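You operate a simulated robot arm through the tools that you are given. There is no shell and no other tool. Be economical: measure what you need, move in short steps, check, and stop when the job is done.

Carry out the task below with a simulated two-armed robot. There is one attempt and no reset: what you move stays moved.

Task
Change the dryer tube on the blue drum and start its pump again.
Fine: yellow valve on the pump shut first; stand the drum's plain green tube on the white shelf, fit the purple one from that shelf; valve open last, till the feed gauge is in the green; the blue band tube stays. Set down upright: green dryer tube.
Where things are to end (x, y in the base frame): green dryer tube within 0.06 m of [0.68, -0.12].

Only the result counts: the job must be done as asked and must still hold three seconds after the hand-in. Knocking over, shifting, dropping, spilling or breaking anything else fails it.

Robot
Two 7-joint arms with fingered hands on one trunk, on a base that drives. Base frame: it is fixed to the floor where the robot stands at the start and does not move with it; the origin is under the middle of the robot, x ahead of it, y to its left, z up. Readings come in m, rad, newtons and seconds.
The left shoulder is at the start at [0.2, 0.125, 1.105], the right one opposite. With the tool pointing down near the work surface each hand reaches from about 0.1 to 0.96 m from the robot's upright axis, wherever it stands, measured 20 degrees to its own side. Places, roughly: blue drum [0.8, 0.3, 0.5]; feed gauge on the blue drum [0.7, 0.1, 1]; white holder on the blue drum [0.8, 0.6, 1]; white shelf by the blue drum [0.8, -0.1, 0.8]; yellow valve on the pump of the blue drum [0.8, 0, 1.1]. Payload 3.7 kg a hand.
The tool frame of a hand sits at the grasp point between the pads (the TCP): z along the fingers, y along the line on which they close. The tips reach 0.025 m beyond it. Largest opening 0.088 m; the body of the gripper starts 0.029 m behind the TCP. The gripper is a hand of 5 fingers: y runs from the thumb to the fingers, the wrist lies at [-0.013, -0.097, -0.162] in the tool frame, and closing takes about 1.5 s.
Orientation is told as [roll, pitch, yaw] about the base's x, y, z axes, in that order, counted from this pose: with the fingers straight down and the wrist toward the robot, the tool's x, y and z point along [0, 1, 0], [1, 0, 0] and [0, 0, -1] of the base frame.

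Tools
- The arms move only by the tool jog_arm. It takes "left_deltas", "right_deltas" or both (then of equal length, played together; a hand with none holds still); each is a list of rows, each a list of 6 numbers: the turn, a rotation vector about the tool's x, y, z in units of 60 degrees (1.0 is 60 degrees), then the shift along the tool's x, y, z in units of 500 mm (1.0 is 500 mm). In form: [[wx, wy, wz, x, y, z], ...]. A call has 1 to 8 rows; each row is the pose to reach, as a shift and turn from the pose commanded when the call began, along the tool's axes at that moment. "left_hand" and "right_hand" are, for a hand that has rows, the finger opening in m, from 0 to 0.088, set as the call begins (left out, the last holds). A call with a number of a shift or a turn outside -1 to 1 is refused whole. A row lasts 0.2 s, in which the tool goes at most 0.05 m and 0.15 rad; a call with a longer step from one row to the next is refused whole, and so is a gripper value outside its range. A pose out of reach is approached as far as the arm can. The call stops where the force on the tool passes 40 N (or 10 N more than at its start, if that is more) or the arm is blocked; 0.2 s more then pass. The fingers move at their own pace (about 0.045 m/s each) and stop on an object; they squeeze with about 21 N. The grip force told is the motor's: it shows also when the fingers shut on nothing. Time passes only in rows, and 0.2 s behind the last, so rows that repeat a pose let the fingers close. It gives the time, the measured TCP pose, the force on the tool (base axes), the opening and the grip force at its end, in the units of the frame above (readings bear some noise), with the torque about the TCP (base axes, N m) and any sound that the robot's microphone picked up.
- Cameras (640 x 400 px; columns grow to the right, rows downward): "scene" is now at [0.3215, 0.015, 1.2711]; the picture's right is [0.16, -0.99, 0.00], its down [-0.30, -0.05, -0.95] and it looks along [0.94, 0.15, -0.31] (base axes); focal length 214 px, centre (320, 200). "left" rides on the left gripper at [-0.059, -0.079, -0.105] in its tool frame; the picture's right is [-0.73, -0.32, 0.61], its down [0.62, -0.68, 0.38] and it looks along [0.29, 0.66, 0.70] (tool axes); focal length 234 px, centre (320, 200). "right" rides on the right gripper at [0.059, -0.079, -0.105] in its tool frame; the picture's right is [-0.73, 0.32, -0.61], its down [-0.62, -0.68, 0.38] and it looks along [-0.29, 0.66, 0.70] (tool axes); focal length 234 px, centre (320, 200). There is no depth. A picture from a camera that has moved, and an enlarged one, comes with that camera's place and axes in the base frame and with its lens.
- capture(camera): a new picture of that camera. The clock stands still meanwhile.
- move_column(by): slides the trunk up (or, below 0, down) by that many m; the arms and the scene camera ride with it, the base frame stays. It gives what a move gives, with no picture.
- roll_base(legs): drives the robot by 1 to 6 legs, each [ahead, left, turn to the left] in m, m and rad, along the robot's own axes; the way and the turn of a leg run together, so that a leg with both is an arc; at most 1.5 m and 3.142 rad a leg. The arms and the cameras ride along, it lands a little off, and it stops where it bumps. It gives what a move gives.
- move_fingers(index, middle, ring, little, thumb_bend, thumb_turn, hand): sets how far each is bent, from 0 (flat) to 1 (curled in); at 0.3 the hand is open as for a grip, at 0.7 the pads meet at the TCP. One left out holds its place. A second passes; each finger stops where it meets its share of the squeeze, and holds until it gets a number again. A gripper value or a shape takes the hand back. It gives what a move gives, with no picture; readings hold the bend of each and the force on index, middle, ring, little, thumb and palm. thumb_turn goes from beside the hand (0) to across from the fingers (1), as for a grip.
- hand_shape(shape, hand): the hand has 5 fingers and takes this shape, open, in about a second: jaw (thumb against the fingers, like two jaws); tri (thumb and two fingers); tip (a fingertip pinch); poke (one finger out to press); point (the index stretched); flat (the hand flat); cup (the hand cupped); fist (a fist). The gripper value then closes the fingers along that shape, each until it touches; the sizes above hold for jaw. It gives what a move gives, with no picture.
- head_to(pan, tilt): turns the head with the scene camera to pan (to the left, within 1.396 rad either way) and tilt (down, from -0.506 to 1.204), counted from straight ahead of the robot. It gives what a move gives.
- close_up(camera, box): a new picture of the part [left, top, right, bottom] of that camera's present view, enlarged. The clock stands still meanwhile.
- close_job(): hands the job in; it is judged then, once.

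Work in short steps. Places have to be worked out from the pictures, the camera data and where the tool is seen: move nearer, look again, correct. Check each grasp and each placing, and mend what went wrong. You have 120 turns and 88 pictures in all, those below and enlarged ones among them. Open the grippers and draw the arms clear of the work before you hand the job in, unless the task says otherwise; then end with one line.

The tools are called as name(argument=value, ...) on one line, values as JSON. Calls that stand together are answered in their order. jog_arm: Moves the arms, as the interface text tells. Its arguments: {"type":"object","properties":{"left_deltas":{"type":"array","items":{"type":"array","items":{"type":"number"}}},"left_hand":{"type":"number"},"right_deltas":{"type":"array","items":{"type":"array","items":{"type":"number"}}},"right_hand":{"type":"number"}},"required":[]} The other tools are called the same way: move_column (by) slides the trunk up or down; hand_shape (shape, hand) gives the hand a shape; move_fingers (index, middle, ring, little, thumb_bend, thumb_turn, hand) moves the fingers one by one; roll_base (legs) drives the base; head_to (pan, tilt) turns the head that bears the scene camera; capture (camera) takes a picture; close_up (camera, box) takes an enlarged picture of a part of a camera's view; close_job () hands the job in.

At the start:

```text
clock: 0.0
left_ee_pos: [0.3888, 0.2968, 1.2999]
left_tcp_rot: [0.0, 0.0, 0.0]
left_contact_force: [0.3, -0.6, 0.4]
left_ft_torque: [0.01, 0.01, 0.0]
left_finger_gap: 0.0877
left_grasp_force: 0.1
left_shape: jaw
left_bend: [0.3, 0.3, 0.3, 0.3, 0.3, 0.98]
left_finger forces: [0.0, 0.0, 0.1, 0.0, 0.0, 0.0]
right_ee_pos: [0.4886, -0.1019, 1.3345]
right_tcp_rot: [0.0, 0.0, -0.003]
right_contact_force: [-0.3, 0.2, 0.3]
right_ft_torque: [-0.03, -0.02, -0.01]
right_finger_gap: 0.0877
right_grasp_force: 0.1
right_shape: jaw
right_bend: [0.3, 0.3, 0.3, 0.3, 0.3, 0.98]
right_finger forces: [0.0, 0.0, 0.0, 0.0, 0.1, 0.0]
trunk travel left (down, up): [-0.13, 0.286]
robot x, y, heading: [0.0008, 0.0035, -0.0]
head pan, tilt: [0.159, 0.311]
```

scene: 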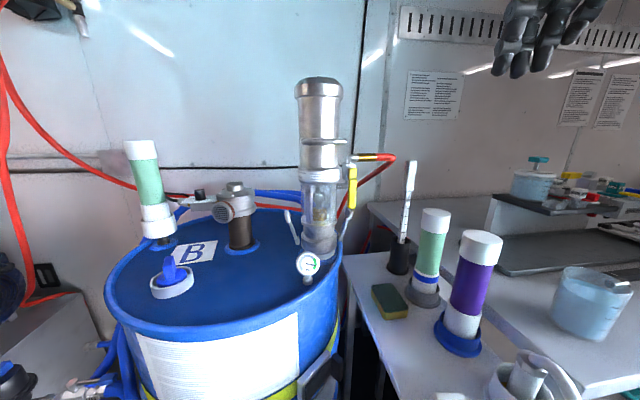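
right: 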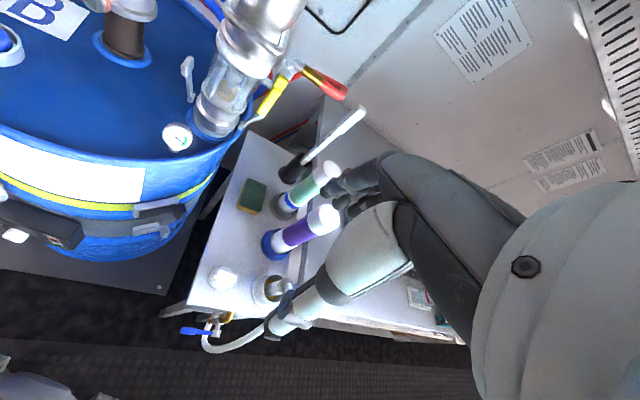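
left: 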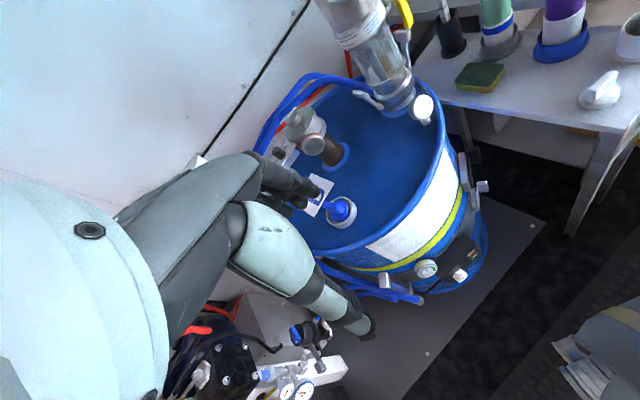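

The pictures show the drum with its green tube at left, the pump with a yellow lever, and the shelf with the banded green and the purple tubes. I enlarge the key areas.

close_up(camera="scene", box=[260, 60, 420, 290])

close_up(camera="scene", box=[90, 120, 290, 310])

close_up(camera="scene", box=[340, 180, 560, 400])

```text
1.74 times, centred on (340, 175) of scene
camera zoom: at [0.3215, 0.015, 1.2711], right [0.16, -0.99, 0.0], down [-0.3, -0.05, -0.95], along [0.94, 0.15, -0.31], focal length 373 px, centre (285, 244)
```

zoom: 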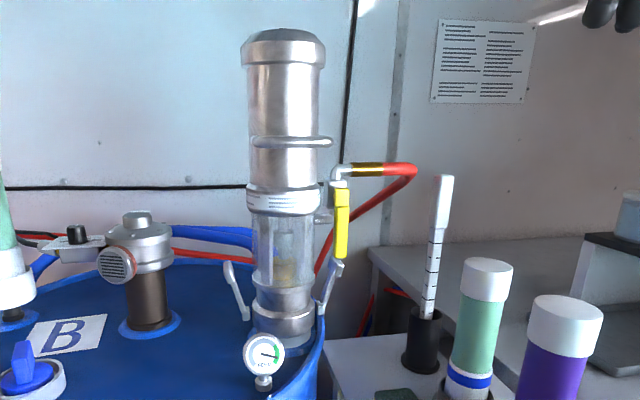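

```text
2.11 times, centred on (190, 215) of scene
camera zoom: at [0.3215, 0.015, 1.2711], right [0.16, -0.99, 0.0], down [-0.3, -0.05, -0.95], along [0.94, 0.15, -0.31], focal length 452 px, centre (594, 168)
```

zoom: 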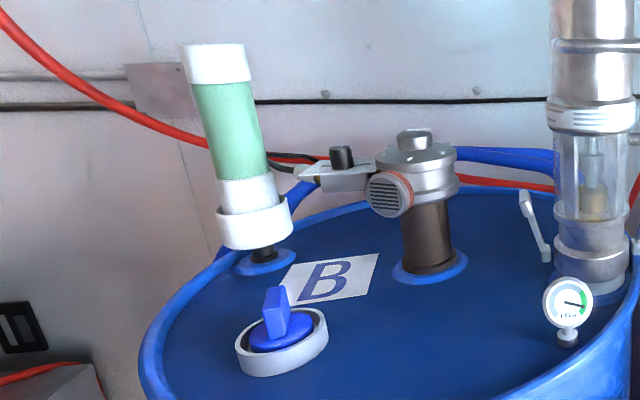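

```text
1.82 times, centred on (450, 290) of scene
camera zoom: at [0.3215, 0.015, 1.2711], right [0.16, -0.99, 0.0], down [-0.3, -0.05, -0.95], along [0.94, 0.15, -0.31], focal length 390 px, centre (84, 36)
```

zoom: 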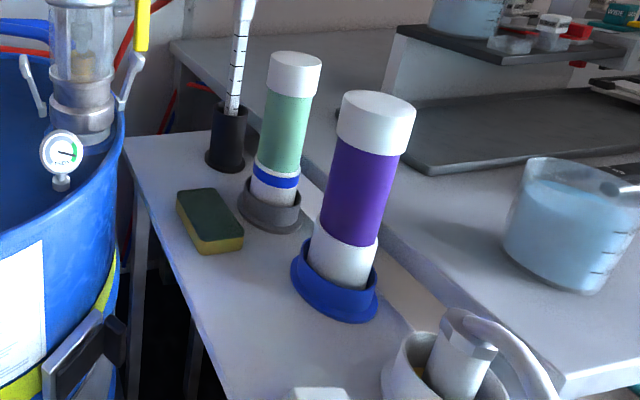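

Gauge needle and valve need a better look; I zoom in on them from the right camera.

close_up(camera="right", box=[150, 30, 360, 170])

close_up(camera="scene", box=[285, 140, 405, 290])

close_up(camera="right", box=[170, 90, 370, 350])

```text
2.86 times, centred on (255, 100) of right
camera zoom: at [0.4092, -0.0427, 1.4388], right [0.32, -0.73, 0.61], down [-0.68, -0.62, -0.38], along [0.66, -0.29, -0.7], focal length 669 px, centre (506, 486)
```

zoom: 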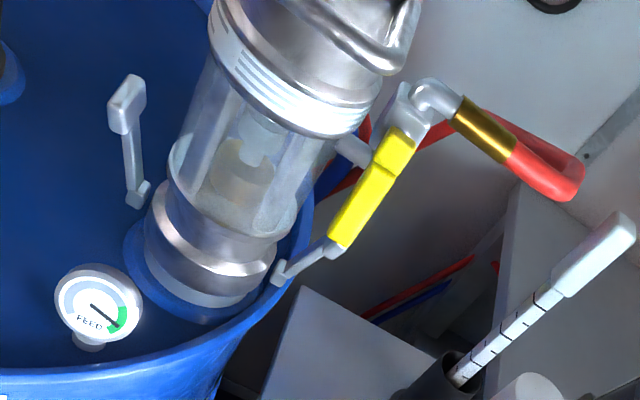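

```text
2.67 times, centred on (345, 215) of scene
camera zoom: at [0.3215, 0.015, 1.2711], right [0.16, -0.99, 0.0], down [-0.3, -0.05, -0.95], along [0.94, 0.15, -0.31], focal length 572 px, centre (253, 160)
```

zoom: 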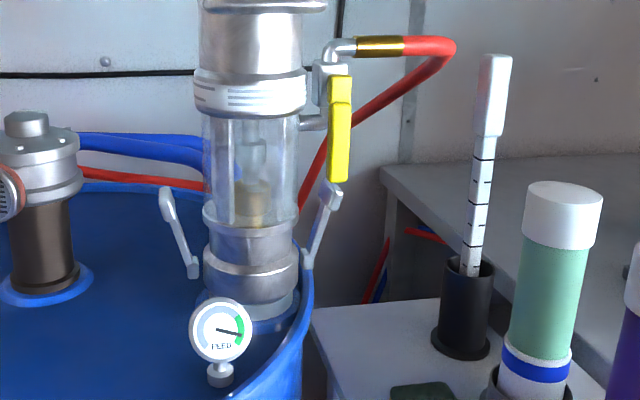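

```text
1.54 times, centred on (270, 220) of right
camera zoom: at [0.4092, -0.0427, 1.4388], right [0.32, -0.73, 0.61], down [-0.68, -0.62, -0.38], along [0.66, -0.29, -0.7], focal length 360 px, centre (397, 169)
```

zoom: 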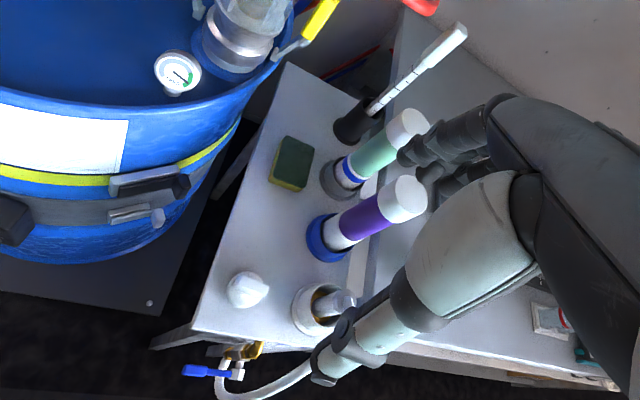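

The lever hangs down along the vertical flow path (open, gauge in green), at about (0.84, 0.017, 1.09–1.17). I swing the right hand with its camera round to the right side for a side view of the valve.

jog_arm(right_deltas=[[0, 0, -0.125, 0, 0.05, 0.01], [0, 0, -0.25, 0, 0.1, 0.02], [0, 0, -0.375, -0.01, 0.16, 0.04], [0, 0, -0.5, -0.02, 0.22, 0.05], [0, 0, -0.625, -0.03, 0.28, 0.07], [0, 0, -0.75, -0.04, 0.33, 0.08], [0, 0, -0.875, -0.05, 0.38, 0.1], [0, 0, -1, -0.06, 0.42, 0.11]])

capture(camera="right")

capture(camera="scene")

```text
clock: 1.8
left_ee_pos: [0.3905, 0.2955, 1.2993]
left_tcp_rot: [0.002, 0.004, -0.001]
left_contact_force: [0.6, -0.7, -0.3]
left_ft_torque: [0.02, -0.02, 0.0]
left_finger_gap: 0.0876
left_grasp_force: 0.2
left_shape: jaw
left_bend: [0.3, 0.3, 0.3, 0.3, 0.3, 0.98]
left_finger forces: [0.1, 0.1, 0.0, 0.1, 0.0, 0.0]
right_ee_pos: [0.6297, -0.1556, 1.2525]
right_tcp_rot: [0.012, 0.004, 0.879]
right_contact_force: [-0.1, 0.6, -0.9]
right_ft_torque: [-0.01, -0.02, 0.0]
right_finger_gap: 0.0879
right_grasp_force: 0.0
right_shape: jaw
right_bend: [0.3, 0.3, 0.3, 0.3, 0.3, 0.98]
right_finger forces: [0.0, 0.1, 0.0, 0.0, 0.0, 0.0]
right hand out of reach, approached as far as the arm can: row 7, 8
trunk travel left (down, up): [-0.13, 0.286]
robot x, y, heading: [0.0019, 0.0012, 0.003]
head pan, tilt: [0.159, 0.311]
```

```text
78 pictures are left
camera right: at [0.5359, -0.1789, 1.3586], right [0.77, -0.22, 0.6], down [0.04, -0.92, -0.39], along [0.63, 0.32, -0.7], focal length 234 px, centre (320, 200)
```

right: 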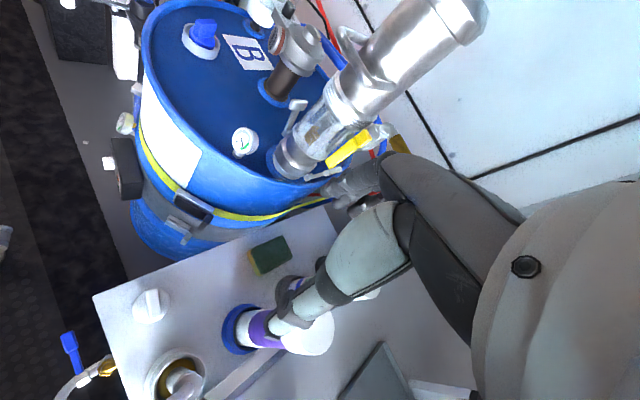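

```text
77 pictures are left
camera scene: at [0.3235, 0.0138, 1.2703], right [0.16, -0.99, 0.0], down [-0.3, -0.05, -0.95], along [0.94, 0.15, -0.31], focal length 214 px, centre (320, 200)
```

scene: 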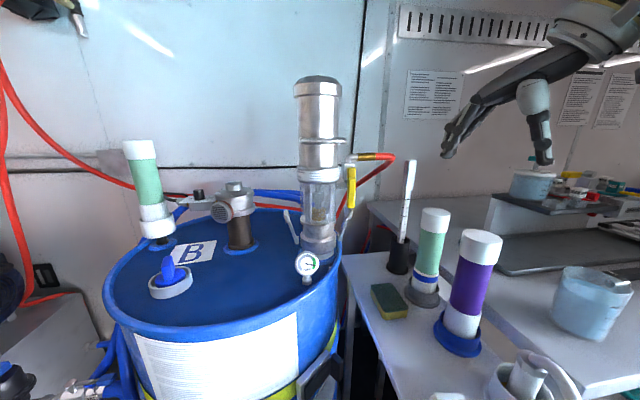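

Zooming on the valve from this new angle to fix the lever's place and pivot.

close_up(camera="right", box=[280, 90, 420, 200])

close_up(camera="scene", box=[310, 140, 390, 230])

```text
3.64 times, centred on (350, 145) of right
camera zoom: at [0.5359, -0.1789, 1.3586], right [0.77, -0.22, 0.6], down [0.04, -0.92, -0.39], along [0.63, 0.32, -0.7], focal length 852 px, centre (211, 400)
```

zoom: 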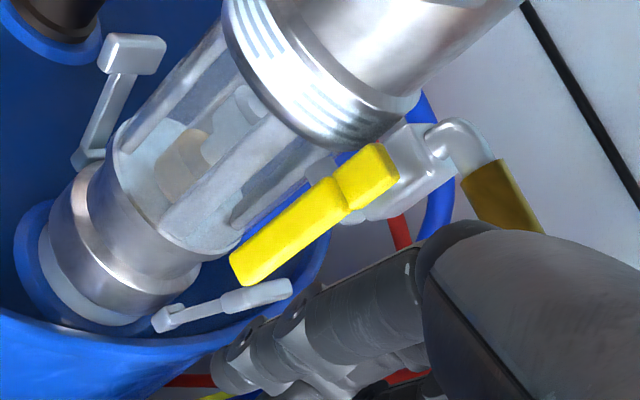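

```text
4.44 times, centred on (350, 185) of scene
camera zoom: at [0.3235, 0.0138, 1.2703], right [0.16, -0.99, 0.0], down [-0.3, -0.05, -0.95], along [0.94, 0.15, -0.31], focal length 953 px, centre (187, 267)
```

zoom: 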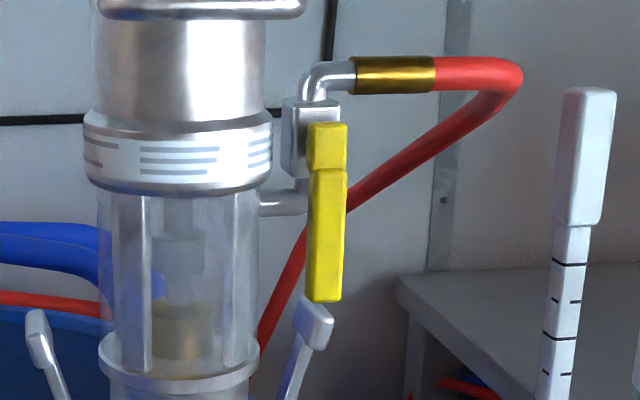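

The valve is clear now: hub at about (0.826, 0.018, 1.17), lever hanging down to z 1.09, turning about x, so it closes by swinging to −y. I shape the right hand to a poking finger and start turning it to point forward.

hand_shape(hand="right", shape="poke")

capture(camera="right")

close_up(camera="scene", box=[420, 0, 640, 180])

```text
clock: 2.7
left_ee_pos: [0.3879, 0.2965, 1.2999]
left_tcp_rot: [0.0, -0.001, -0.001]
left_contact_force: [0.5, -0.2, -0.2]
left_ft_torque: [-0.03, 0.02, -0.01]
left_finger_gap: 0.0877
left_grasp_force: 0.0
left_shape: jaw
left_bend: [0.3, 0.3, 0.3, 0.3, 0.3, 0.98]
left_finger forces: [0.0, 0.0, 0.1, 0.0, 0.1, 0.1]
right_ee_pos: [0.628, -0.1535, 1.2547]
right_tcp_rot: [0.01, 0.003, 0.881]
right_contact_force: [0.4, 0.5, 0.1]
right_ft_torque: [0.01, 0.02, -0.02]
right_finger_gap: 0.0
right_grasp_force: 0.1
right_shape: poke
right_bend: [0.7, 0.7, 0.99, 0.99, 1.0, 1.0]
right_finger forces: [0.0, 0.1, 0.0, 0.2, 0.0, 0.0]
trunk travel left (down, up): [-0.13, 0.286]
robot x, y, heading: [0.0002, 0.0004, -0.005]
head pan, tilt: [0.159, 0.311]
```

```text
74 pictures are left
camera right: at [0.5339, -0.1768, 1.3606], right [0.77, -0.22, 0.6], down [0.04, -0.92, -0.39], along [0.63, 0.32, -0.7], focal length 234 px, centre (320, 200)
```

right: 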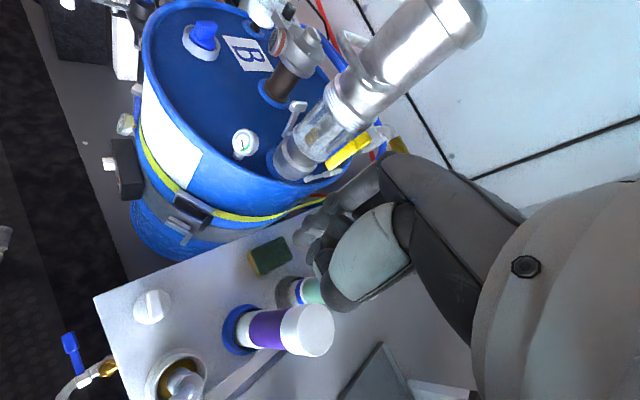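

```text
2.22 times, centred on (530, 90) of scene
camera zoom: at [0.3216, 0.0151, 1.271], right [0.16, -0.99, 0.0], down [-0.3, -0.05, -0.95], along [0.94, 0.15, -0.31], focal length 477 px, centre (-147, 444)
```

zoom: 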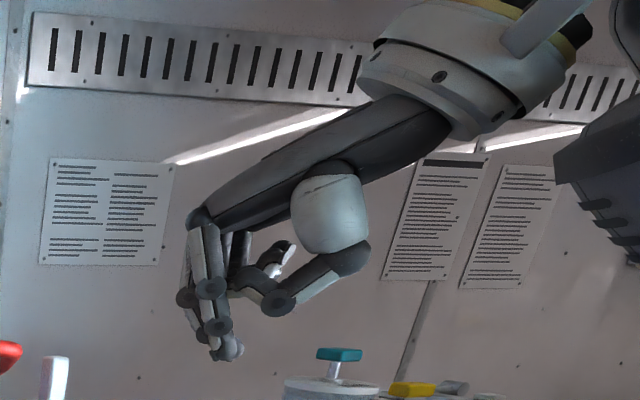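

Two poking fingers are narrow enough for the 3 cm gap between lever and pump, but the left hand in a handshake pose keeps its wrist off the pump. I draw the right hand aside and begin turning the left hand to point forward.

jog_arm(left_deltas=[[-0.072, -0.072, -0.072, -0.0425, 0.05, 0.0], [-0.144, -0.144, -0.144, -0.085, 0.1, 0.0], [-0.216, -0.216, -0.216, -0.1275, 0.15, 0.0], [-0.289, -0.289, -0.289, -0.17, 0.2, 0.0], [-0.361, -0.361, -0.361, -0.2125, 0.25, 0.0], [-0.433, -0.433, -0.433, -0.255, 0.3, 0.0], [-0.505, -0.505, -0.505, -0.2975, 0.35, 0.0], [-0.577, -0.577, -0.577, -0.34, 0.4, 0.0]], right_deltas=[[0, 0, 0, -0.025, -0.055, -0.01], [0, 0, 0, -0.05, -0.11, -0.02], [0, 0, 0, -0.075, -0.165, -0.03], [0, 0, 0, -0.1, -0.22, -0.04], [0, 0, 0, -0.125, -0.275, -0.05], [0, 0, 0, -0.15, -0.33, -0.06], [0, 0, 0, -0.178, -0.372, -0.06], [0, 0, 0, -0.178, -0.372, -0.06]])

hand_shape(hand="left", shape="poke")

capture(camera="scene")

```text
clock: 4.5
left_ee_pos: [0.5917, 0.1279, 1.2983]
left_tcp_rot: [-0.783, -0.34, 0.786]
left_contact_force: [0.7, 0.6, 0.3]
left_ft_torque: [0.0, 0.03, 0.01]
left_finger_gap: 0.0877
left_grasp_force: 0.1
left_shape: jaw
left_bend: [0.3, 0.3, 0.3, 0.3, 0.3, 0.98]
left_finger forces: [0.1, 0.0, 0.1, 0.0, 0.1, 0.0]
right_ee_pos: [0.5256, -0.2739, 1.2704]
right_tcp_rot: [0.015, 0.004, 0.878]
right_contact_force: [-0.4, 0.6, -1.2]
right_ft_torque: [0.02, 0.03, 0.02]
right_finger_gap: 0.0001
right_grasp_force: 0.0
right_shape: poke
right_bend: [0.7, 0.7, 0.99, 0.99, 1.0, 1.0]
right_finger forces: [0.0, 0.0, 0.0, 0.0, 0.1, 0.0]
right hand out of reach, approached as far as the arm can: row 2, 3, 4, 5, 6, 7, 8
trunk travel left (down, up): [-0.13, 0.286]
robot x, y, heading: [-0.0024, 0.0007, 0.002]
head pan, tilt: [0.159, 0.311]
```

```text
clock: 5.4
left_ee_pos: [0.5891, 0.128, 1.2981]
left_tcp_rot: [-0.785, -0.34, 0.785]
left_contact_force: [0.0, -0.3, 0.0]
left_ft_torque: [0.0, -0.02, -0.03]
left_finger_gap: 0.0
left_grasp_force: 0.1
left_shape: poke
left_bend: [0.7, 0.7, 0.99, 0.99, 1.0, 1.0]
left_finger forces: [0.1, 0.1, 0.0, 0.1, 0.0, 0.0]
right_ee_pos: [0.5239, -0.2736, 1.2716]
right_tcp_rot: [0.013, 0.002, 0.877]
right_contact_force: [-0.5, 0.5, 0.1]
right_ft_torque: [0.01, -0.02, 0.01]
right_finger_gap: 0.0
right_grasp_force: 0.0
right_shape: poke
right_bend: [0.7, 0.7, 0.99, 0.99, 1.0, 1.0]
right_finger forces: [0.0, 0.1, 0.1, 0.1, 0.0, 0.0]
trunk travel left (down, up): [-0.13, 0.286]
robot x, y, heading: [0.0005, -0.0025, -0.004]
head pan, tilt: [0.159, 0.311]
```

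```text
72 pictures are left
camera scene: at [0.3216, 0.015, 1.271], right [0.16, -0.99, 0.0], down [-0.3, -0.05, -0.95], along [0.94, 0.15, -0.31], focal length 214 px, centre (320, 200)
```

scene: 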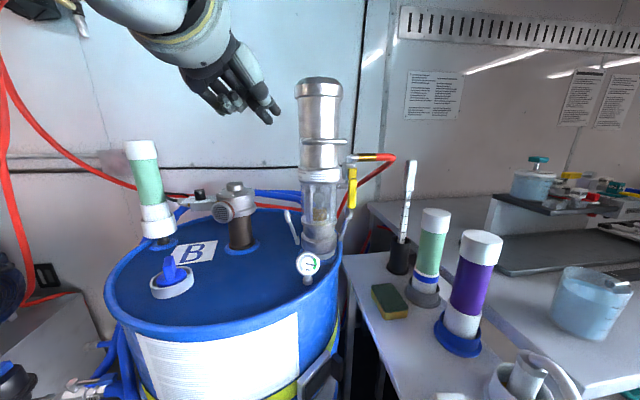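

Halfway turned as expected; I finish the turn so the fingers point forward and come down before the pump at about (0.68, 0.045, 1.12).

jog_arm(left_deltas=[[-0.072, -0.072, -0.072, 0.008, -0.0135, 0.052], [-0.144, -0.144, -0.144, 0.0165, -0.027, 0.1035], [-0.216, -0.216, -0.216, 0.025, -0.0405, 0.155], [-0.289, -0.289, -0.289, 0.033, -0.054, 0.207], [-0.361, -0.361, -0.361, 0.041, -0.0675, 0.259], [-0.433, -0.433, -0.433, 0.05, -0.081, 0.31], [-0.505, -0.505, -0.505, 0.058, -0.0945, 0.362], [-0.577, -0.577, -0.577, 0.066, -0.108, 0.414]])

capture(camera="left")

capture(camera="scene")

```text
clock: 7.2
left_ee_pos: [0.7418, 0.1545, 1.1185]
left_tcp_rot: [-1.573, -0.003, 1.557]
left_contact_force: [0.8, -0.2, 0.0]
left_ft_torque: [-0.01, 0.01, 0.0]
left_finger_gap: 0.0001
left_grasp_force: 0.0
left_shape: poke
left_bend: [0.7, 0.7, 0.99, 0.99, 1.0, 1.0]
left_finger forces: [0.1, 0.0, 0.1, 0.0, 0.1, 0.2]
left hand out of reach, approached as far as the arm can: row 4, 5, 6, 7, 8
right_ee_pos: [0.523, -0.2742, 1.2703]
right_tcp_rot: [0.012, 0.003, 0.877]
right_contact_force: [0.1, 0.2, -0.1]
right_ft_torque: [0.01, 0.01, -0.02]
right_finger_gap: 0.0
right_grasp_force: 0.1
right_shape: poke
right_bend: [0.7, 0.7, 0.99, 0.99, 1.0, 1.0]
right_finger forces: [0.0, 0.0, 0.0, 0.0, 0.0, 0.0]
trunk travel left (down, up): [-0.13, 0.286]
robot x, y, heading: [0.0006, -0.0012, 0.0]
head pan, tilt: [0.159, 0.311]
```

```text
71 pictures are left
camera left: at [0.6372, 0.0758, 1.1756], right [0.6, -0.33, 0.72], down [0.37, -0.68, -0.63], along [0.7, 0.65, -0.29], focal length 234 px, centre (320, 200)
```

left: 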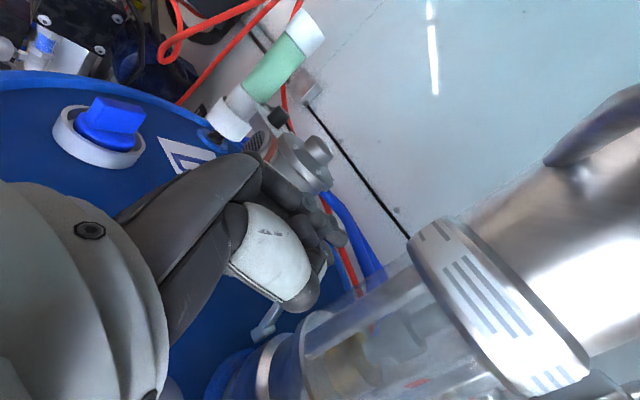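

```text
70 pictures are left
camera scene: at [0.3222, 0.0152, 1.2708], right [0.16, -0.99, 0.0], down [-0.3, -0.05, -0.95], along [0.94, 0.15, -0.31], focal length 214 px, centre (320, 200)
```

scene: 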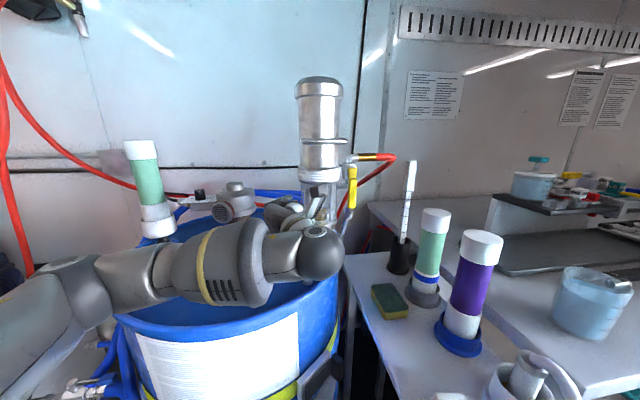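

The folded arm can't get that close to the body in this pose, so I back the base 0.17 m to give it room.

roll_base(legs=[[-0.17, 0, 0]])

```text
clock: 8.7
left_ee_pos: [0.5731, 0.1518, 1.1188]
left_tcp_rot: [-1.569, -0.005, 1.554]
left_contact_force: [-0.8, 0.4, -0.4]
left_ft_torque: [0.03, 0.02, -0.01]
left_finger_gap: 0.0
left_grasp_force: 0.1
left_shape: poke
left_bend: [0.7, 0.7, 0.99, 0.99, 1.0, 1.0]
left_finger forces: [0.1, 0.0, 0.1, 0.0, 0.0, 0.1]
right_ee_pos: [0.3517, -0.2743, 1.2723]
right_tcp_rot: [0.013, 0.004, 0.876]
right_contact_force: [-0.7, -0.5, -0.4]
right_ft_torque: [0.0, 0.0, 0.0]
right_finger_gap: 0.0
right_grasp_force: 0.1
right_shape: poke
right_bend: [0.7, 0.7, 0.99, 0.99, 1.0, 1.0]
right_finger forces: [0.0, 0.0, 0.0, 0.1, 0.0, 0.1]
trunk travel left (down, up): [-0.13, 0.286]
robot x, y, heading: [-0.1735, 0.0028, -0.002]
head pan, tilt: [0.159, 0.311]
```

I send a null row to learn where the commanded pose stands.

jog_arm(left_deltas=[[0, 0, 0, 0, 0, 0], [0, 0, 0, 0, 0, 0], [0, 0, 0, 0, 0, 0]])

```text
clock: 9.5
left_ee_pos: [0.5728, 0.151, 1.1187]
left_tcp_rot: [-1.568, -0.005, 1.555]
left_contact_force: [0.0, -0.1, 0.6]
left_ft_torque: [-0.02, 0.01, 0.02]
left_finger_gap: 0.0
left_grasp_force: 0.0
left_shape: poke
left_bend: [0.7, 0.7, 0.99, 0.99, 1.0, 1.0]
left_finger forces: [0.1, 0.0, 0.0, 0.1, 0.0, 0.1]
right_ee_pos: [0.3529, -0.2756, 1.2727]
right_tcp_rot: [0.013, 0.004, 0.877]
right_contact_force: [-0.8, 0.3, 0.3]
right_ft_torque: [0.0, 0.0, 0.0]
right_finger_gap: 0.0
right_grasp_force: 0.2
right_shape: poke
right_bend: [0.7, 0.7, 0.99, 0.99, 1.0, 1.0]
right_finger forces: [0.0, 0.0, 0.0, 0.0, 0.0, 0.1]
trunk travel left (down, up): [-0.13, 0.286]
robot x, y, heading: [-0.1708, 0.0042, -0.001]
head pan, tilt: [0.159, 0.311]
```

The commanded pose is the measured one. I move to (0.745, 0.042, 1.10), just in front of the gap.

jog_arm(left_deltas=[[0, 0, 0, 0, 0, 0.06], [0, 0, 0, 0.01, -0.03, 0.12], [0, 0, 0, 0.02, -0.08, 0.18], [0, 0, 0, 0.03, -0.13, 0.24], [0, 0, 0, 0.03, -0.18, 0.3], [0, 0, 0, 0.035, -0.22, 0.345]])

capture(camera="scene")

capture(camera="left")

```text
clock: 10.9
left_ee_pos: [0.6383, 0.1776, 1.121]
left_tcp_rot: [-1.567, -0.005, 1.553]
left_contact_force: [-0.4, -0.2, 0.5]
left_ft_torque: [0.01, -0.02, 0.02]
left_finger_gap: 0.0
left_grasp_force: 0.0
left_shape: poke
left_bend: [0.7, 0.7, 0.99, 0.99, 1.0, 1.0]
left_finger forces: [0.1, 0.0, 0.0, 0.1, 0.0, 0.1]
left hand out of reach, approached as far as the arm can: row 1, 2, 3, 4, 5, 6
right_ee_pos: [0.3526, -0.2746, 1.2724]
right_tcp_rot: [0.014, 0.005, 0.877]
right_contact_force: [0.2, -0.8, 0.4]
right_ft_torque: [0.0, -0.02, -0.02]
right_finger_gap: 0.0
right_grasp_force: 0.1
right_shape: poke
right_bend: [0.7, 0.7, 0.99, 0.99, 1.0, 1.0]
right_finger forces: [0.0, 0.0, 0.0, 0.0, 0.0, 0.1]
trunk travel left (down, up): [-0.13, 0.286]
robot x, y, heading: [-0.1723, -0.0006, -0.001]
head pan, tilt: [0.159, 0.311]
```

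```text
69 pictures are left
camera scene: at [0.1513, 0.0145, 1.2711], right [0.16, -0.99, 0.0], down [-0.3, -0.05, -0.95], along [0.94, 0.15, -0.31], focal length 214 px, centre (320, 200)
```

scene: 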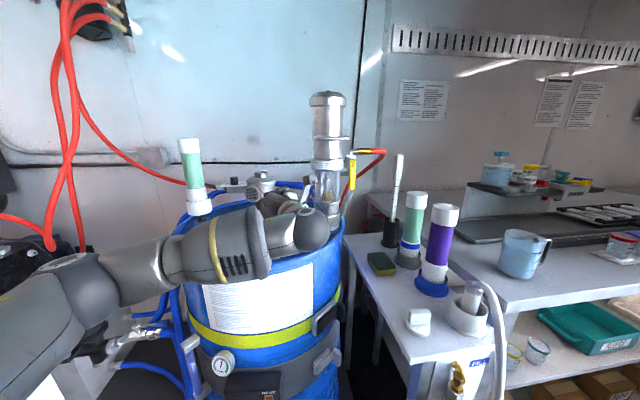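

```text
68 pictures are left
camera left: at [0.5318, 0.1016, 1.1784], right [0.6, -0.34, 0.72], down [0.37, -0.68, -0.63], along [0.71, 0.65, -0.29], focal length 234 px, centre (320, 200)
```

left: 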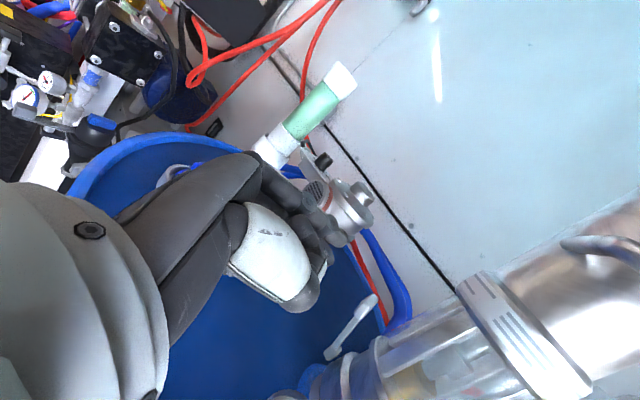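

The wrist can't bend that way for the left arm. I'll use the right hand palm-down with the index stretched instead; first I unwind the left hand up and away and straighten the right.

jog_arm(left_deltas=[[0.072, 0.072, 0.072, -0.0375, 0.02, -0.02], [0.144, 0.144, 0.144, -0.075, 0.04, -0.04], [0.216, 0.216, 0.216, -0.1125, 0.06, -0.06], [0.289, 0.289, 0.289, -0.15, 0.08, -0.08], [0.361, 0.361, 0.361, -0.1875, 0.1, -0.1], [0.433, 0.433, 0.433, -0.225, 0.12, -0.12], [0.505, 0.505, 0.505, -0.2625, 0.14, -0.14], [0.577, 0.577, 0.577, -0.3, 0.16, -0.16]], right_deltas=[[0, 0, 0.105, -0.02, 0.016, 0], [0, 0, 0.21, -0.04, 0.032, 0], [0, 0, 0.314, -0.06, 0.048, 0], [0, 0, 0.419, -0.08, 0.064, 0], [0, 0, 0.524, -0.1, 0.08, 0], [0, 0, 0.628, -0.12, 0.096, 0], [0, 0, 0.733, -0.14, 0.112, 0], [0, 0, 0.838, -0.154, 0.128, 0]])

hand_shape(hand="right", shape="point")

capture(camera="right")

capture(camera="scene")

```text
clock: 12.7
left_ee_pos: [0.5583, 0.261, 1.2757]
left_tcp_rot: [-0.783, -0.344, 0.766]
left_contact_force: [-0.7, 0.2, 0.1]
left_ft_torque: [0.02, 0.0, 0.02]
left_finger_gap: 0.0
left_grasp_force: 0.1
left_shape: poke
left_bend: [0.7, 0.7, 0.99, 0.99, 1.0, 1.0]
left_finger forces: [0.0, 0.0, 0.0, 0.0, 0.0, 0.0]
right_ee_pos: [0.4523, -0.2746, 1.2714]
right_tcp_rot: [0.006, 0.011, -0.003]
right_contact_force: [0.1, 0.4, 0.5]
right_ft_torque: [-0.01, 0.0, -0.04]
right_finger_gap: 0.0
right_grasp_force: 0.0
right_shape: poke
right_bend: [0.7, 0.7, 0.99, 0.99, 1.0, 1.0]
right_finger forces: [0.1, 0.1, 0.0, 0.1, 0.0, 0.0]
trunk travel left (down, up): [-0.13, 0.286]
robot x, y, heading: [-0.17, 0.0035, 0.001]
head pan, tilt: [0.159, 0.311]
```

```text
clock: 13.6
left_ee_pos: [0.5594, 0.2592, 1.2746]
left_tcp_rot: [-0.782, -0.341, 0.769]
left_contact_force: [-0.5, 0.5, -0.5]
left_ft_torque: [0.0, -0.01, 0.02]
left_finger_gap: 0.0001
left_grasp_force: 0.1
left_shape: poke
left_bend: [0.7, 0.7, 0.99, 0.99, 1.0, 1.0]
left_finger forces: [0.0, 0.1, 0.0, 0.0, 0.0, 0.0]
right_ee_pos: [0.453, -0.2746, 1.2712]
right_tcp_rot: [0.005, 0.011, -0.002]
right_contact_force: [0.5, -0.2, -0.5]
right_ft_torque: [0.02, -0.02, -0.01]
right_finger_gap: 0.0
right_grasp_force: 0.1
right_shape: point
right_bend: [0.2, 1.0, 1.0, 1.0, 0.98, 0.88]
right_finger forces: [0.0, 0.1, 0.0, 0.1, 0.1, 0.0]
trunk travel left (down, up): [-0.13, 0.286]
robot x, y, heading: [-0.1685, 0.0005, -0.002]
head pan, tilt: [0.159, 0.311]
```

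```text
67 pictures are left
camera right: at [0.3757, -0.2166, 1.377], right [0.33, -0.73, 0.6], down [-0.69, -0.62, -0.38], along [0.65, -0.29, -0.71], focal length 234 px, centre (320, 200)
```

right: 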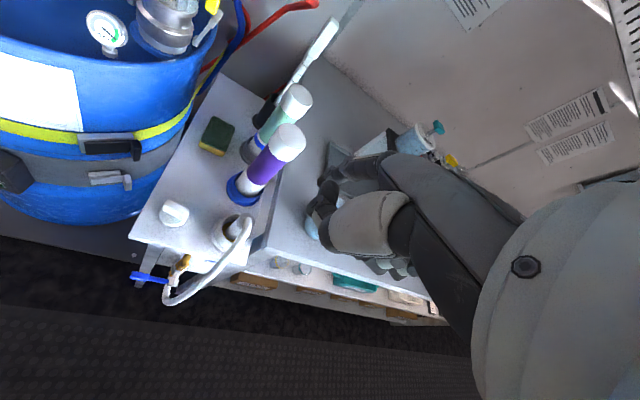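

```text
66 pictures are left
camera scene: at [0.1514, 0.0145, 1.2711], right [0.16, -0.99, 0.0], down [-0.3, -0.05, -0.95], along [0.94, 0.15, -0.31], focal length 214 px, centre (320, 200)
```

scene: 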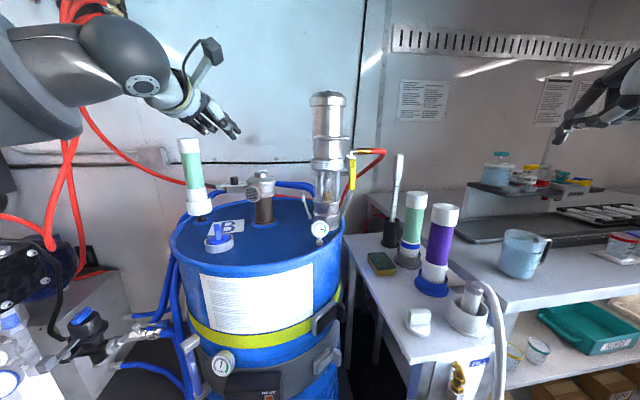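

I pitch the right hand up so the stretched index points forward, and bring it toward (0.60, −0.08, 1.2) to see where its tip is.

jog_arm(right_deltas=[[-0.1225, 0, 0, 0.049, 0.037, 0.017], [-0.245, 0, 0, 0.098, 0.074, 0.035], [-0.3675, 0, 0, 0.147, 0.11, 0.052], [-0.49, 0, 0, 0.196, 0.147, 0.07], [-0.6125, 0, 0, 0.245, 0.184, 0.087], [-0.735, 0, 0, 0.294, 0.22, 0.105], [-0.8575, 0, 0, 0.343, 0.257, 0.122], [-0.98, 0, 0, 0.39, 0.294, 0.14]])

capture(camera="right")

capture(camera="scene")

```text
clock: 15.6
left_ee_pos: [0.5603, 0.2583, 1.2736]
left_tcp_rot: [-0.777, -0.343, 0.768]
left_contact_force: [-0.3, -1.1, 0.4]
left_ft_torque: [0.02, 0.01, 0.06]
left_finger_gap: 0.0
left_grasp_force: 0.2
left_shape: poke
left_bend: [0.7, 0.7, 0.99, 0.99, 1.0, 1.0]
left_finger forces: [0.1, 0.0, 0.0, 0.0, 0.1, 0.1]
right_ee_pos: [0.5811, -0.0474, 1.2503]
right_tcp_rot: [0.217, -1.076, -0.103]
right_contact_force: [-0.4, -1.7, 0.5]
right_ft_torque: [0.07, -0.01, 0.01]
right_finger_gap: 0.0805
right_grasp_force: 0.0
right_shape: point
right_bend: [0.2, 1.0, 1.0, 1.0, 0.98, 0.88]
right_finger forces: [0.1, 0.0, 0.0, 0.1, 0.0, 0.0]
trunk travel left (down, up): [-0.13, 0.286]
robot x, y, heading: [-0.171, -0.0003, 0.001]
head pan, tilt: [0.159, 0.311]
stopped in row 8 (right hand): the arm was blocked; the commanded pose is now the measured one
```

```text
65 pictures are left
camera right: at [0.4467, 0.0018, 1.2353], right [-0.32, -0.81, 0.49], down [0.07, -0.54, -0.84], along [0.95, -0.23, 0.23], focal length 234 px, centre (320, 200)
```

right: 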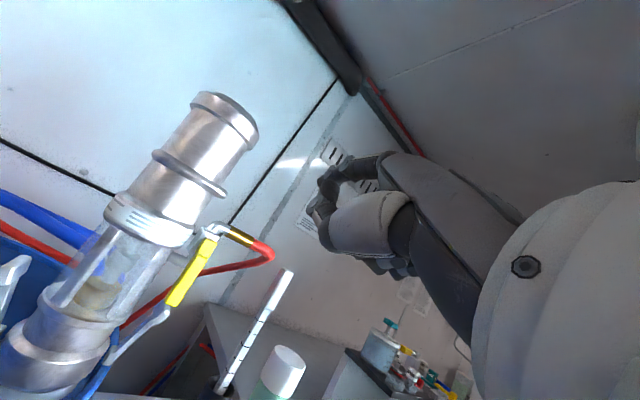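

```text
64 pictures are left
camera scene: at [0.1517, 0.0118, 1.2711], right [0.16, -0.99, 0.0], down [-0.3, -0.05, -0.95], along [0.94, 0.15, -0.31], focal length 214 px, centre (320, 200)
```

scene: 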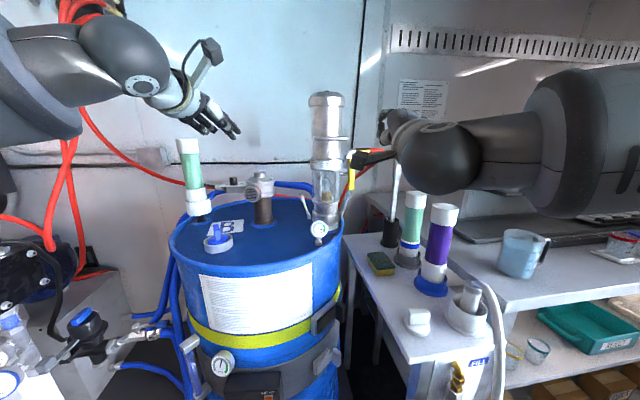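

The index now points roughly forward-left near the hose; the arm is too folded here. I go lower and farther forward, levelling the hand.

jog_arm(right_deltas=[[0, -0.03, -0.01, -0.01, -0.04, 0.04], [0, -0.06, -0.02, -0.02, -0.08, 0.08], [0, -0.09, -0.03, -0.03, -0.1, 0.14], [0, -0.121, -0.05, -0.04, -0.12, 0.2], [0, -0.121, -0.05, -0.05, -0.12, 0.25], [0, -0.121, -0.05, -0.06, -0.12, 0.29]])

capture(camera="right")

capture(camera="scene")

```text
clock: 17.0
left_ee_pos: [0.5614, 0.2627, 1.2729]
left_tcp_rot: [-0.78, -0.34, 0.769]
left_contact_force: [0.1, 0.1, 0.3]
left_ft_torque: [0.01, 0.01, 0.01]
left_finger_gap: 0.0
left_grasp_force: 0.1
left_shape: poke
left_bend: [0.7, 0.7, 0.99, 0.99, 1.0, 1.0]
left_finger forces: [0.0, 0.0, 0.1, 0.1, 0.0, 0.1]
right_ee_pos: [0.6785, -0.0303, 1.1388]
right_tcp_rot: [-0.007, -1.068, -0.007]
right_contact_force: [0.2, -0.3, -0.1]
right_ft_torque: [-0.02, 0.01, 0.03]
right_finger_gap: 0.0808
right_grasp_force: 0.1
right_shape: point
right_bend: [0.2, 1.0, 1.0, 1.0, 0.98, 0.88]
right_finger forces: [0.0, 0.0, 0.0, 0.1, 0.0, 0.1]
right hand out of reach, approached as far as the arm can: row 2, 3, 4, 5, 6
trunk travel left (down, up): [-0.13, 0.286]
robot x, y, heading: [-0.1701, -0.0036, -0.005]
head pan, tilt: [0.159, 0.311]
```

```text
63 pictures are left
camera right: at [0.5503, 0.0296, 1.12], right [-0.39, -0.72, 0.58], down [0.0, -0.63, -0.78], along [0.92, -0.3, 0.24], focal length 234 px, centre (320, 200)
```

right: 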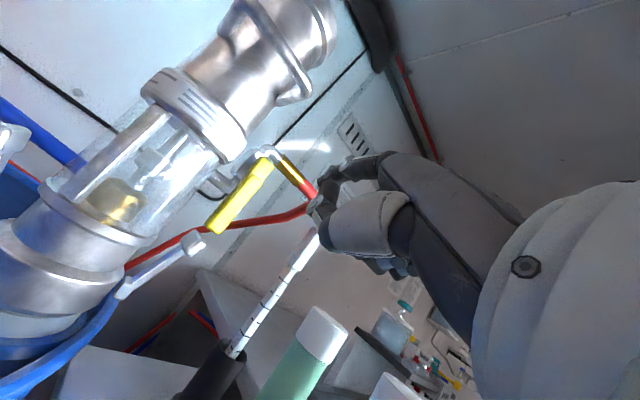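

```text
62 pictures are left
camera scene: at [0.152, 0.0148, 1.2709], right [0.16, -0.99, 0.0], down [-0.3, -0.05, -0.95], along [0.94, 0.15, -0.31], focal length 214 px, centre (320, 200)
```

scene: 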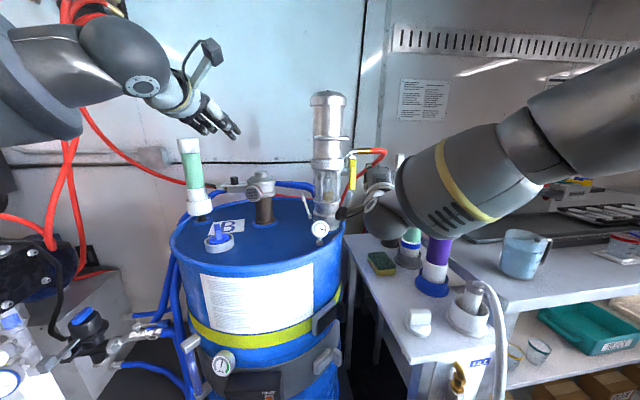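

Orientation is good now. I zoom on the hand to find which digit sticks out and where.

close_up(camera="scene", box=[310, 130, 430, 260])

close_up(camera="right", box=[190, 120, 420, 290])

capture(camera="left")

```text
3.08 times, centred on (370, 195) of scene
camera zoom: at [0.152, 0.0148, 1.2709], right [0.16, -0.99, 0.0], down [-0.3, -0.05, -0.95], along [0.94, 0.15, -0.31], focal length 660 px, centre (166, 215)
```

zoom: 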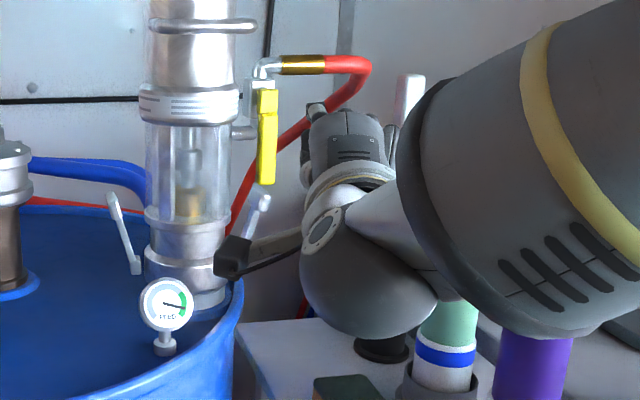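

```text
2.35 times, centred on (305, 205) of right
camera zoom: at [0.5503, 0.0296, 1.12], right [-0.39, -0.72, 0.58], down [0.0, -0.63, -0.78], along [0.92, -0.3, 0.24], focal length 551 px, centre (355, 188)
```

zoom: 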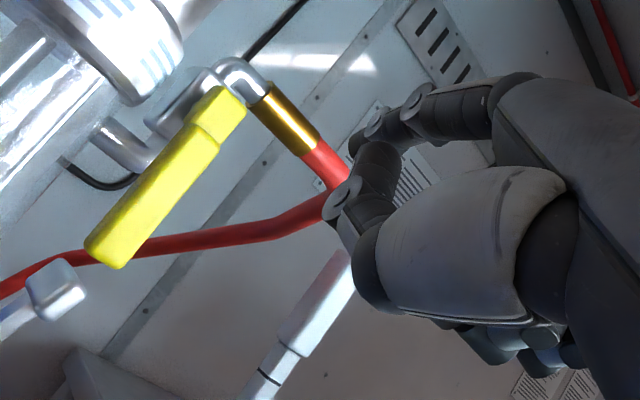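

```text
59 pictures are left
camera left: at [0.4569, 0.2064, 1.3546], right [0.42, -0.91, -0.03], down [-0.41, -0.16, -0.9], along [0.81, 0.39, -0.44], focal length 234 px, centre (320, 200)
```

left: 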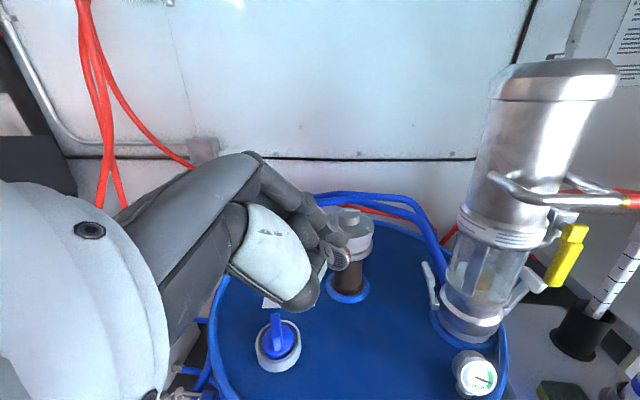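

The left-pointing black box is just the camera mount. I put the index tip at about (0.70, −0.013, 1.18); I move it by (+0.06, +0.055, −0.06) toward the gap left of the lever and re-check.

jog_arm(right_deltas=[[0, 0, 0, 0.03, -0.012, 0.04], [0, 0, 0, 0.06, -0.024, 0.08], [0, 0, 0, 0.09, -0.036, 0.12], [0, 0, 0, 0.11, -0.047, 0.163]])

close_up(camera="scene", box=[310, 130, 430, 260])

close_up(camera="right", box=[190, 120, 420, 290])

```text
clock: 18.0
left_ee_pos: [0.56, 0.2615, 1.2736]
left_tcp_rot: [-0.78, -0.339, 0.77]
left_contact_force: [0.2, -0.1, 0.2]
left_ft_torque: [0.0, -0.01, -0.04]
left_finger_gap: 0.0
left_grasp_force: 0.0
left_shape: poke
left_bend: [0.7, 0.7, 0.99, 0.99, 1.0, 1.0]
left_finger forces: [0.0, 0.0, 0.0, 0.0, 0.0, 0.0]
right_ee_pos: [0.7395, 0.0253, 1.0815]
right_tcp_rot: [-0.01, -1.074, 0.006]
right_contact_force: [0.7, 0.8, -0.5]
right_ft_torque: [0.02, 0.0, 0.04]
right_finger_gap: 0.0805
right_grasp_force: 0.0
right_shape: point
right_bend: [0.2, 1.0, 1.0, 1.0, 0.98, 0.88]
right_finger forces: [0.1, 0.1, 0.0, 0.0, 0.0, 0.1]
right hand out of reach, approached as far as the arm can: row 1
trunk travel left (down, up): [-0.13, 0.286]
robot x, y, heading: [-0.1709, 0.0017, 0.004]
head pan, tilt: [0.159, 0.311]
```

```text
3.08 times, centred on (370, 195) of scene
camera zoom: at [0.1523, 0.0153, 1.2707], right [0.16, -0.99, 0.0], down [-0.3, -0.05, -0.95], along [0.94, 0.15, -0.31], focal length 660 px, centre (166, 215)
```

zoom: 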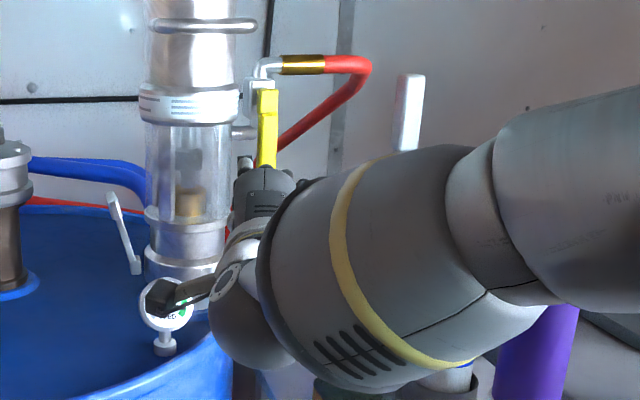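

```text
2.35 times, centred on (305, 205) of right
camera zoom: at [0.6106, 0.0848, 1.0607], right [-0.38, -0.72, 0.58], down [0.01, -0.63, -0.78], along [0.92, -0.29, 0.25], focal length 551 px, centre (355, 188)
```

zoom: 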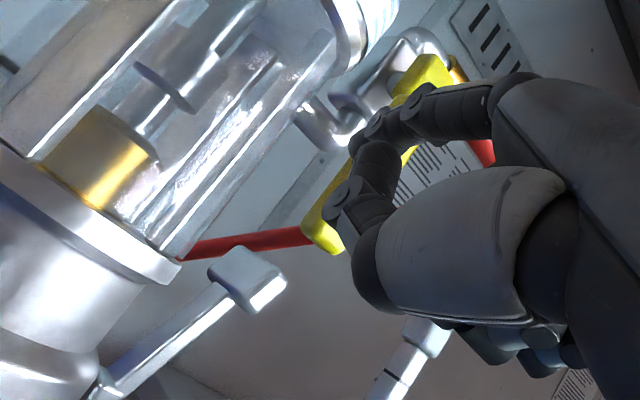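

Index tip is seen at about (0.76, 0.036, 1.128), lined up with the gap. I advance it 7.7 cm in small rows, shifting slightly left.

jog_arm(right_deltas=[[0, 0, 0, 0.014, 0.02, 0.03], [0, 0, 0, 0.014, 0.04, 0.064], [0, 0, 0, 0.014, 0.06, 0.098], [0, 0, 0, 0.014, 0.082, 0.131]])

close_up(camera="scene", box=[310, 130, 430, 260])

close_up(camera="right", box=[190, 120, 420, 290])

```text
clock: 19.0
left_ee_pos: [0.553, 0.2597, 1.2793]
left_tcp_rot: [-0.785, -0.346, 0.77]
left_contact_force: [0.2, 0.1, -0.2]
left_ft_torque: [-0.03, 0.02, -0.02]
left_finger_gap: 0.0002
left_grasp_force: 0.0
left_shape: poke
left_bend: [0.7, 0.7, 0.99, 0.99, 1.0, 1.0]
left_finger forces: [0.1, 0.0, 0.0, 0.1, 0.0, 0.0]
right_ee_pos: [0.8125, 0.0293, 1.0929]
right_tcp_rot: [-0.005, -1.088, 0.005]
right_contact_force: [-39.7, -13.0, 3.5]
right_ft_torque: [0.13, -0.51, -0.26]
right_finger_gap: 0.0806
right_grasp_force: 0.0
right_shape: point
right_bend: [0.2, 1.0, 1.0, 1.0, 0.98, 0.88]
right_finger forces: [0.0, 40.8, 0.1, 0.0, 0.1, 0.1]
trunk travel left (down, up): [-0.13, 0.286]
robot x, y, heading: [-0.1739, 0.0039, 0.002]
head pan, tilt: [0.159, 0.311]
```

```text
3.08 times, centred on (370, 195) of scene
camera zoom: at [0.145, 0.0131, 1.2732], right [0.16, -0.99, 0.0], down [-0.3, -0.05, -0.95], along [0.94, 0.15, -0.3], focal length 660 px, centre (166, 215)
```

zoom: 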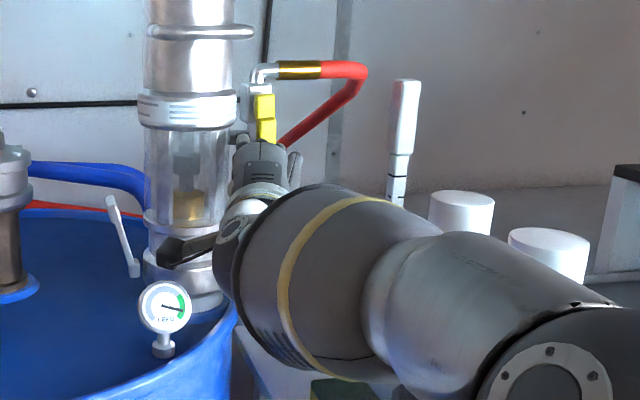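

```text
2.35 times, centred on (305, 205) of right
camera zoom: at [0.6828, 0.0876, 1.0718], right [-0.39, -0.72, 0.57], down [0.02, -0.63, -0.78], along [0.92, -0.29, 0.26], focal length 551 px, centre (355, 188)
```

zoom: 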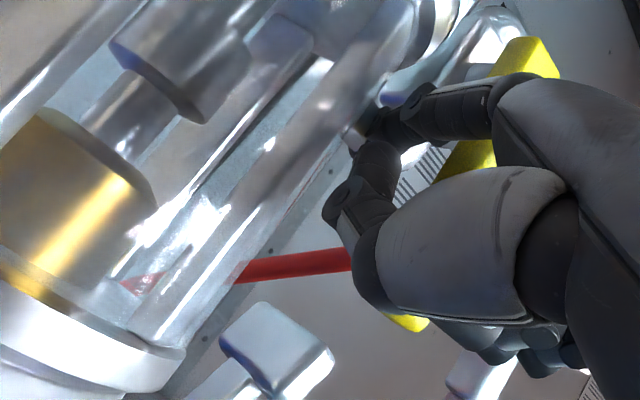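

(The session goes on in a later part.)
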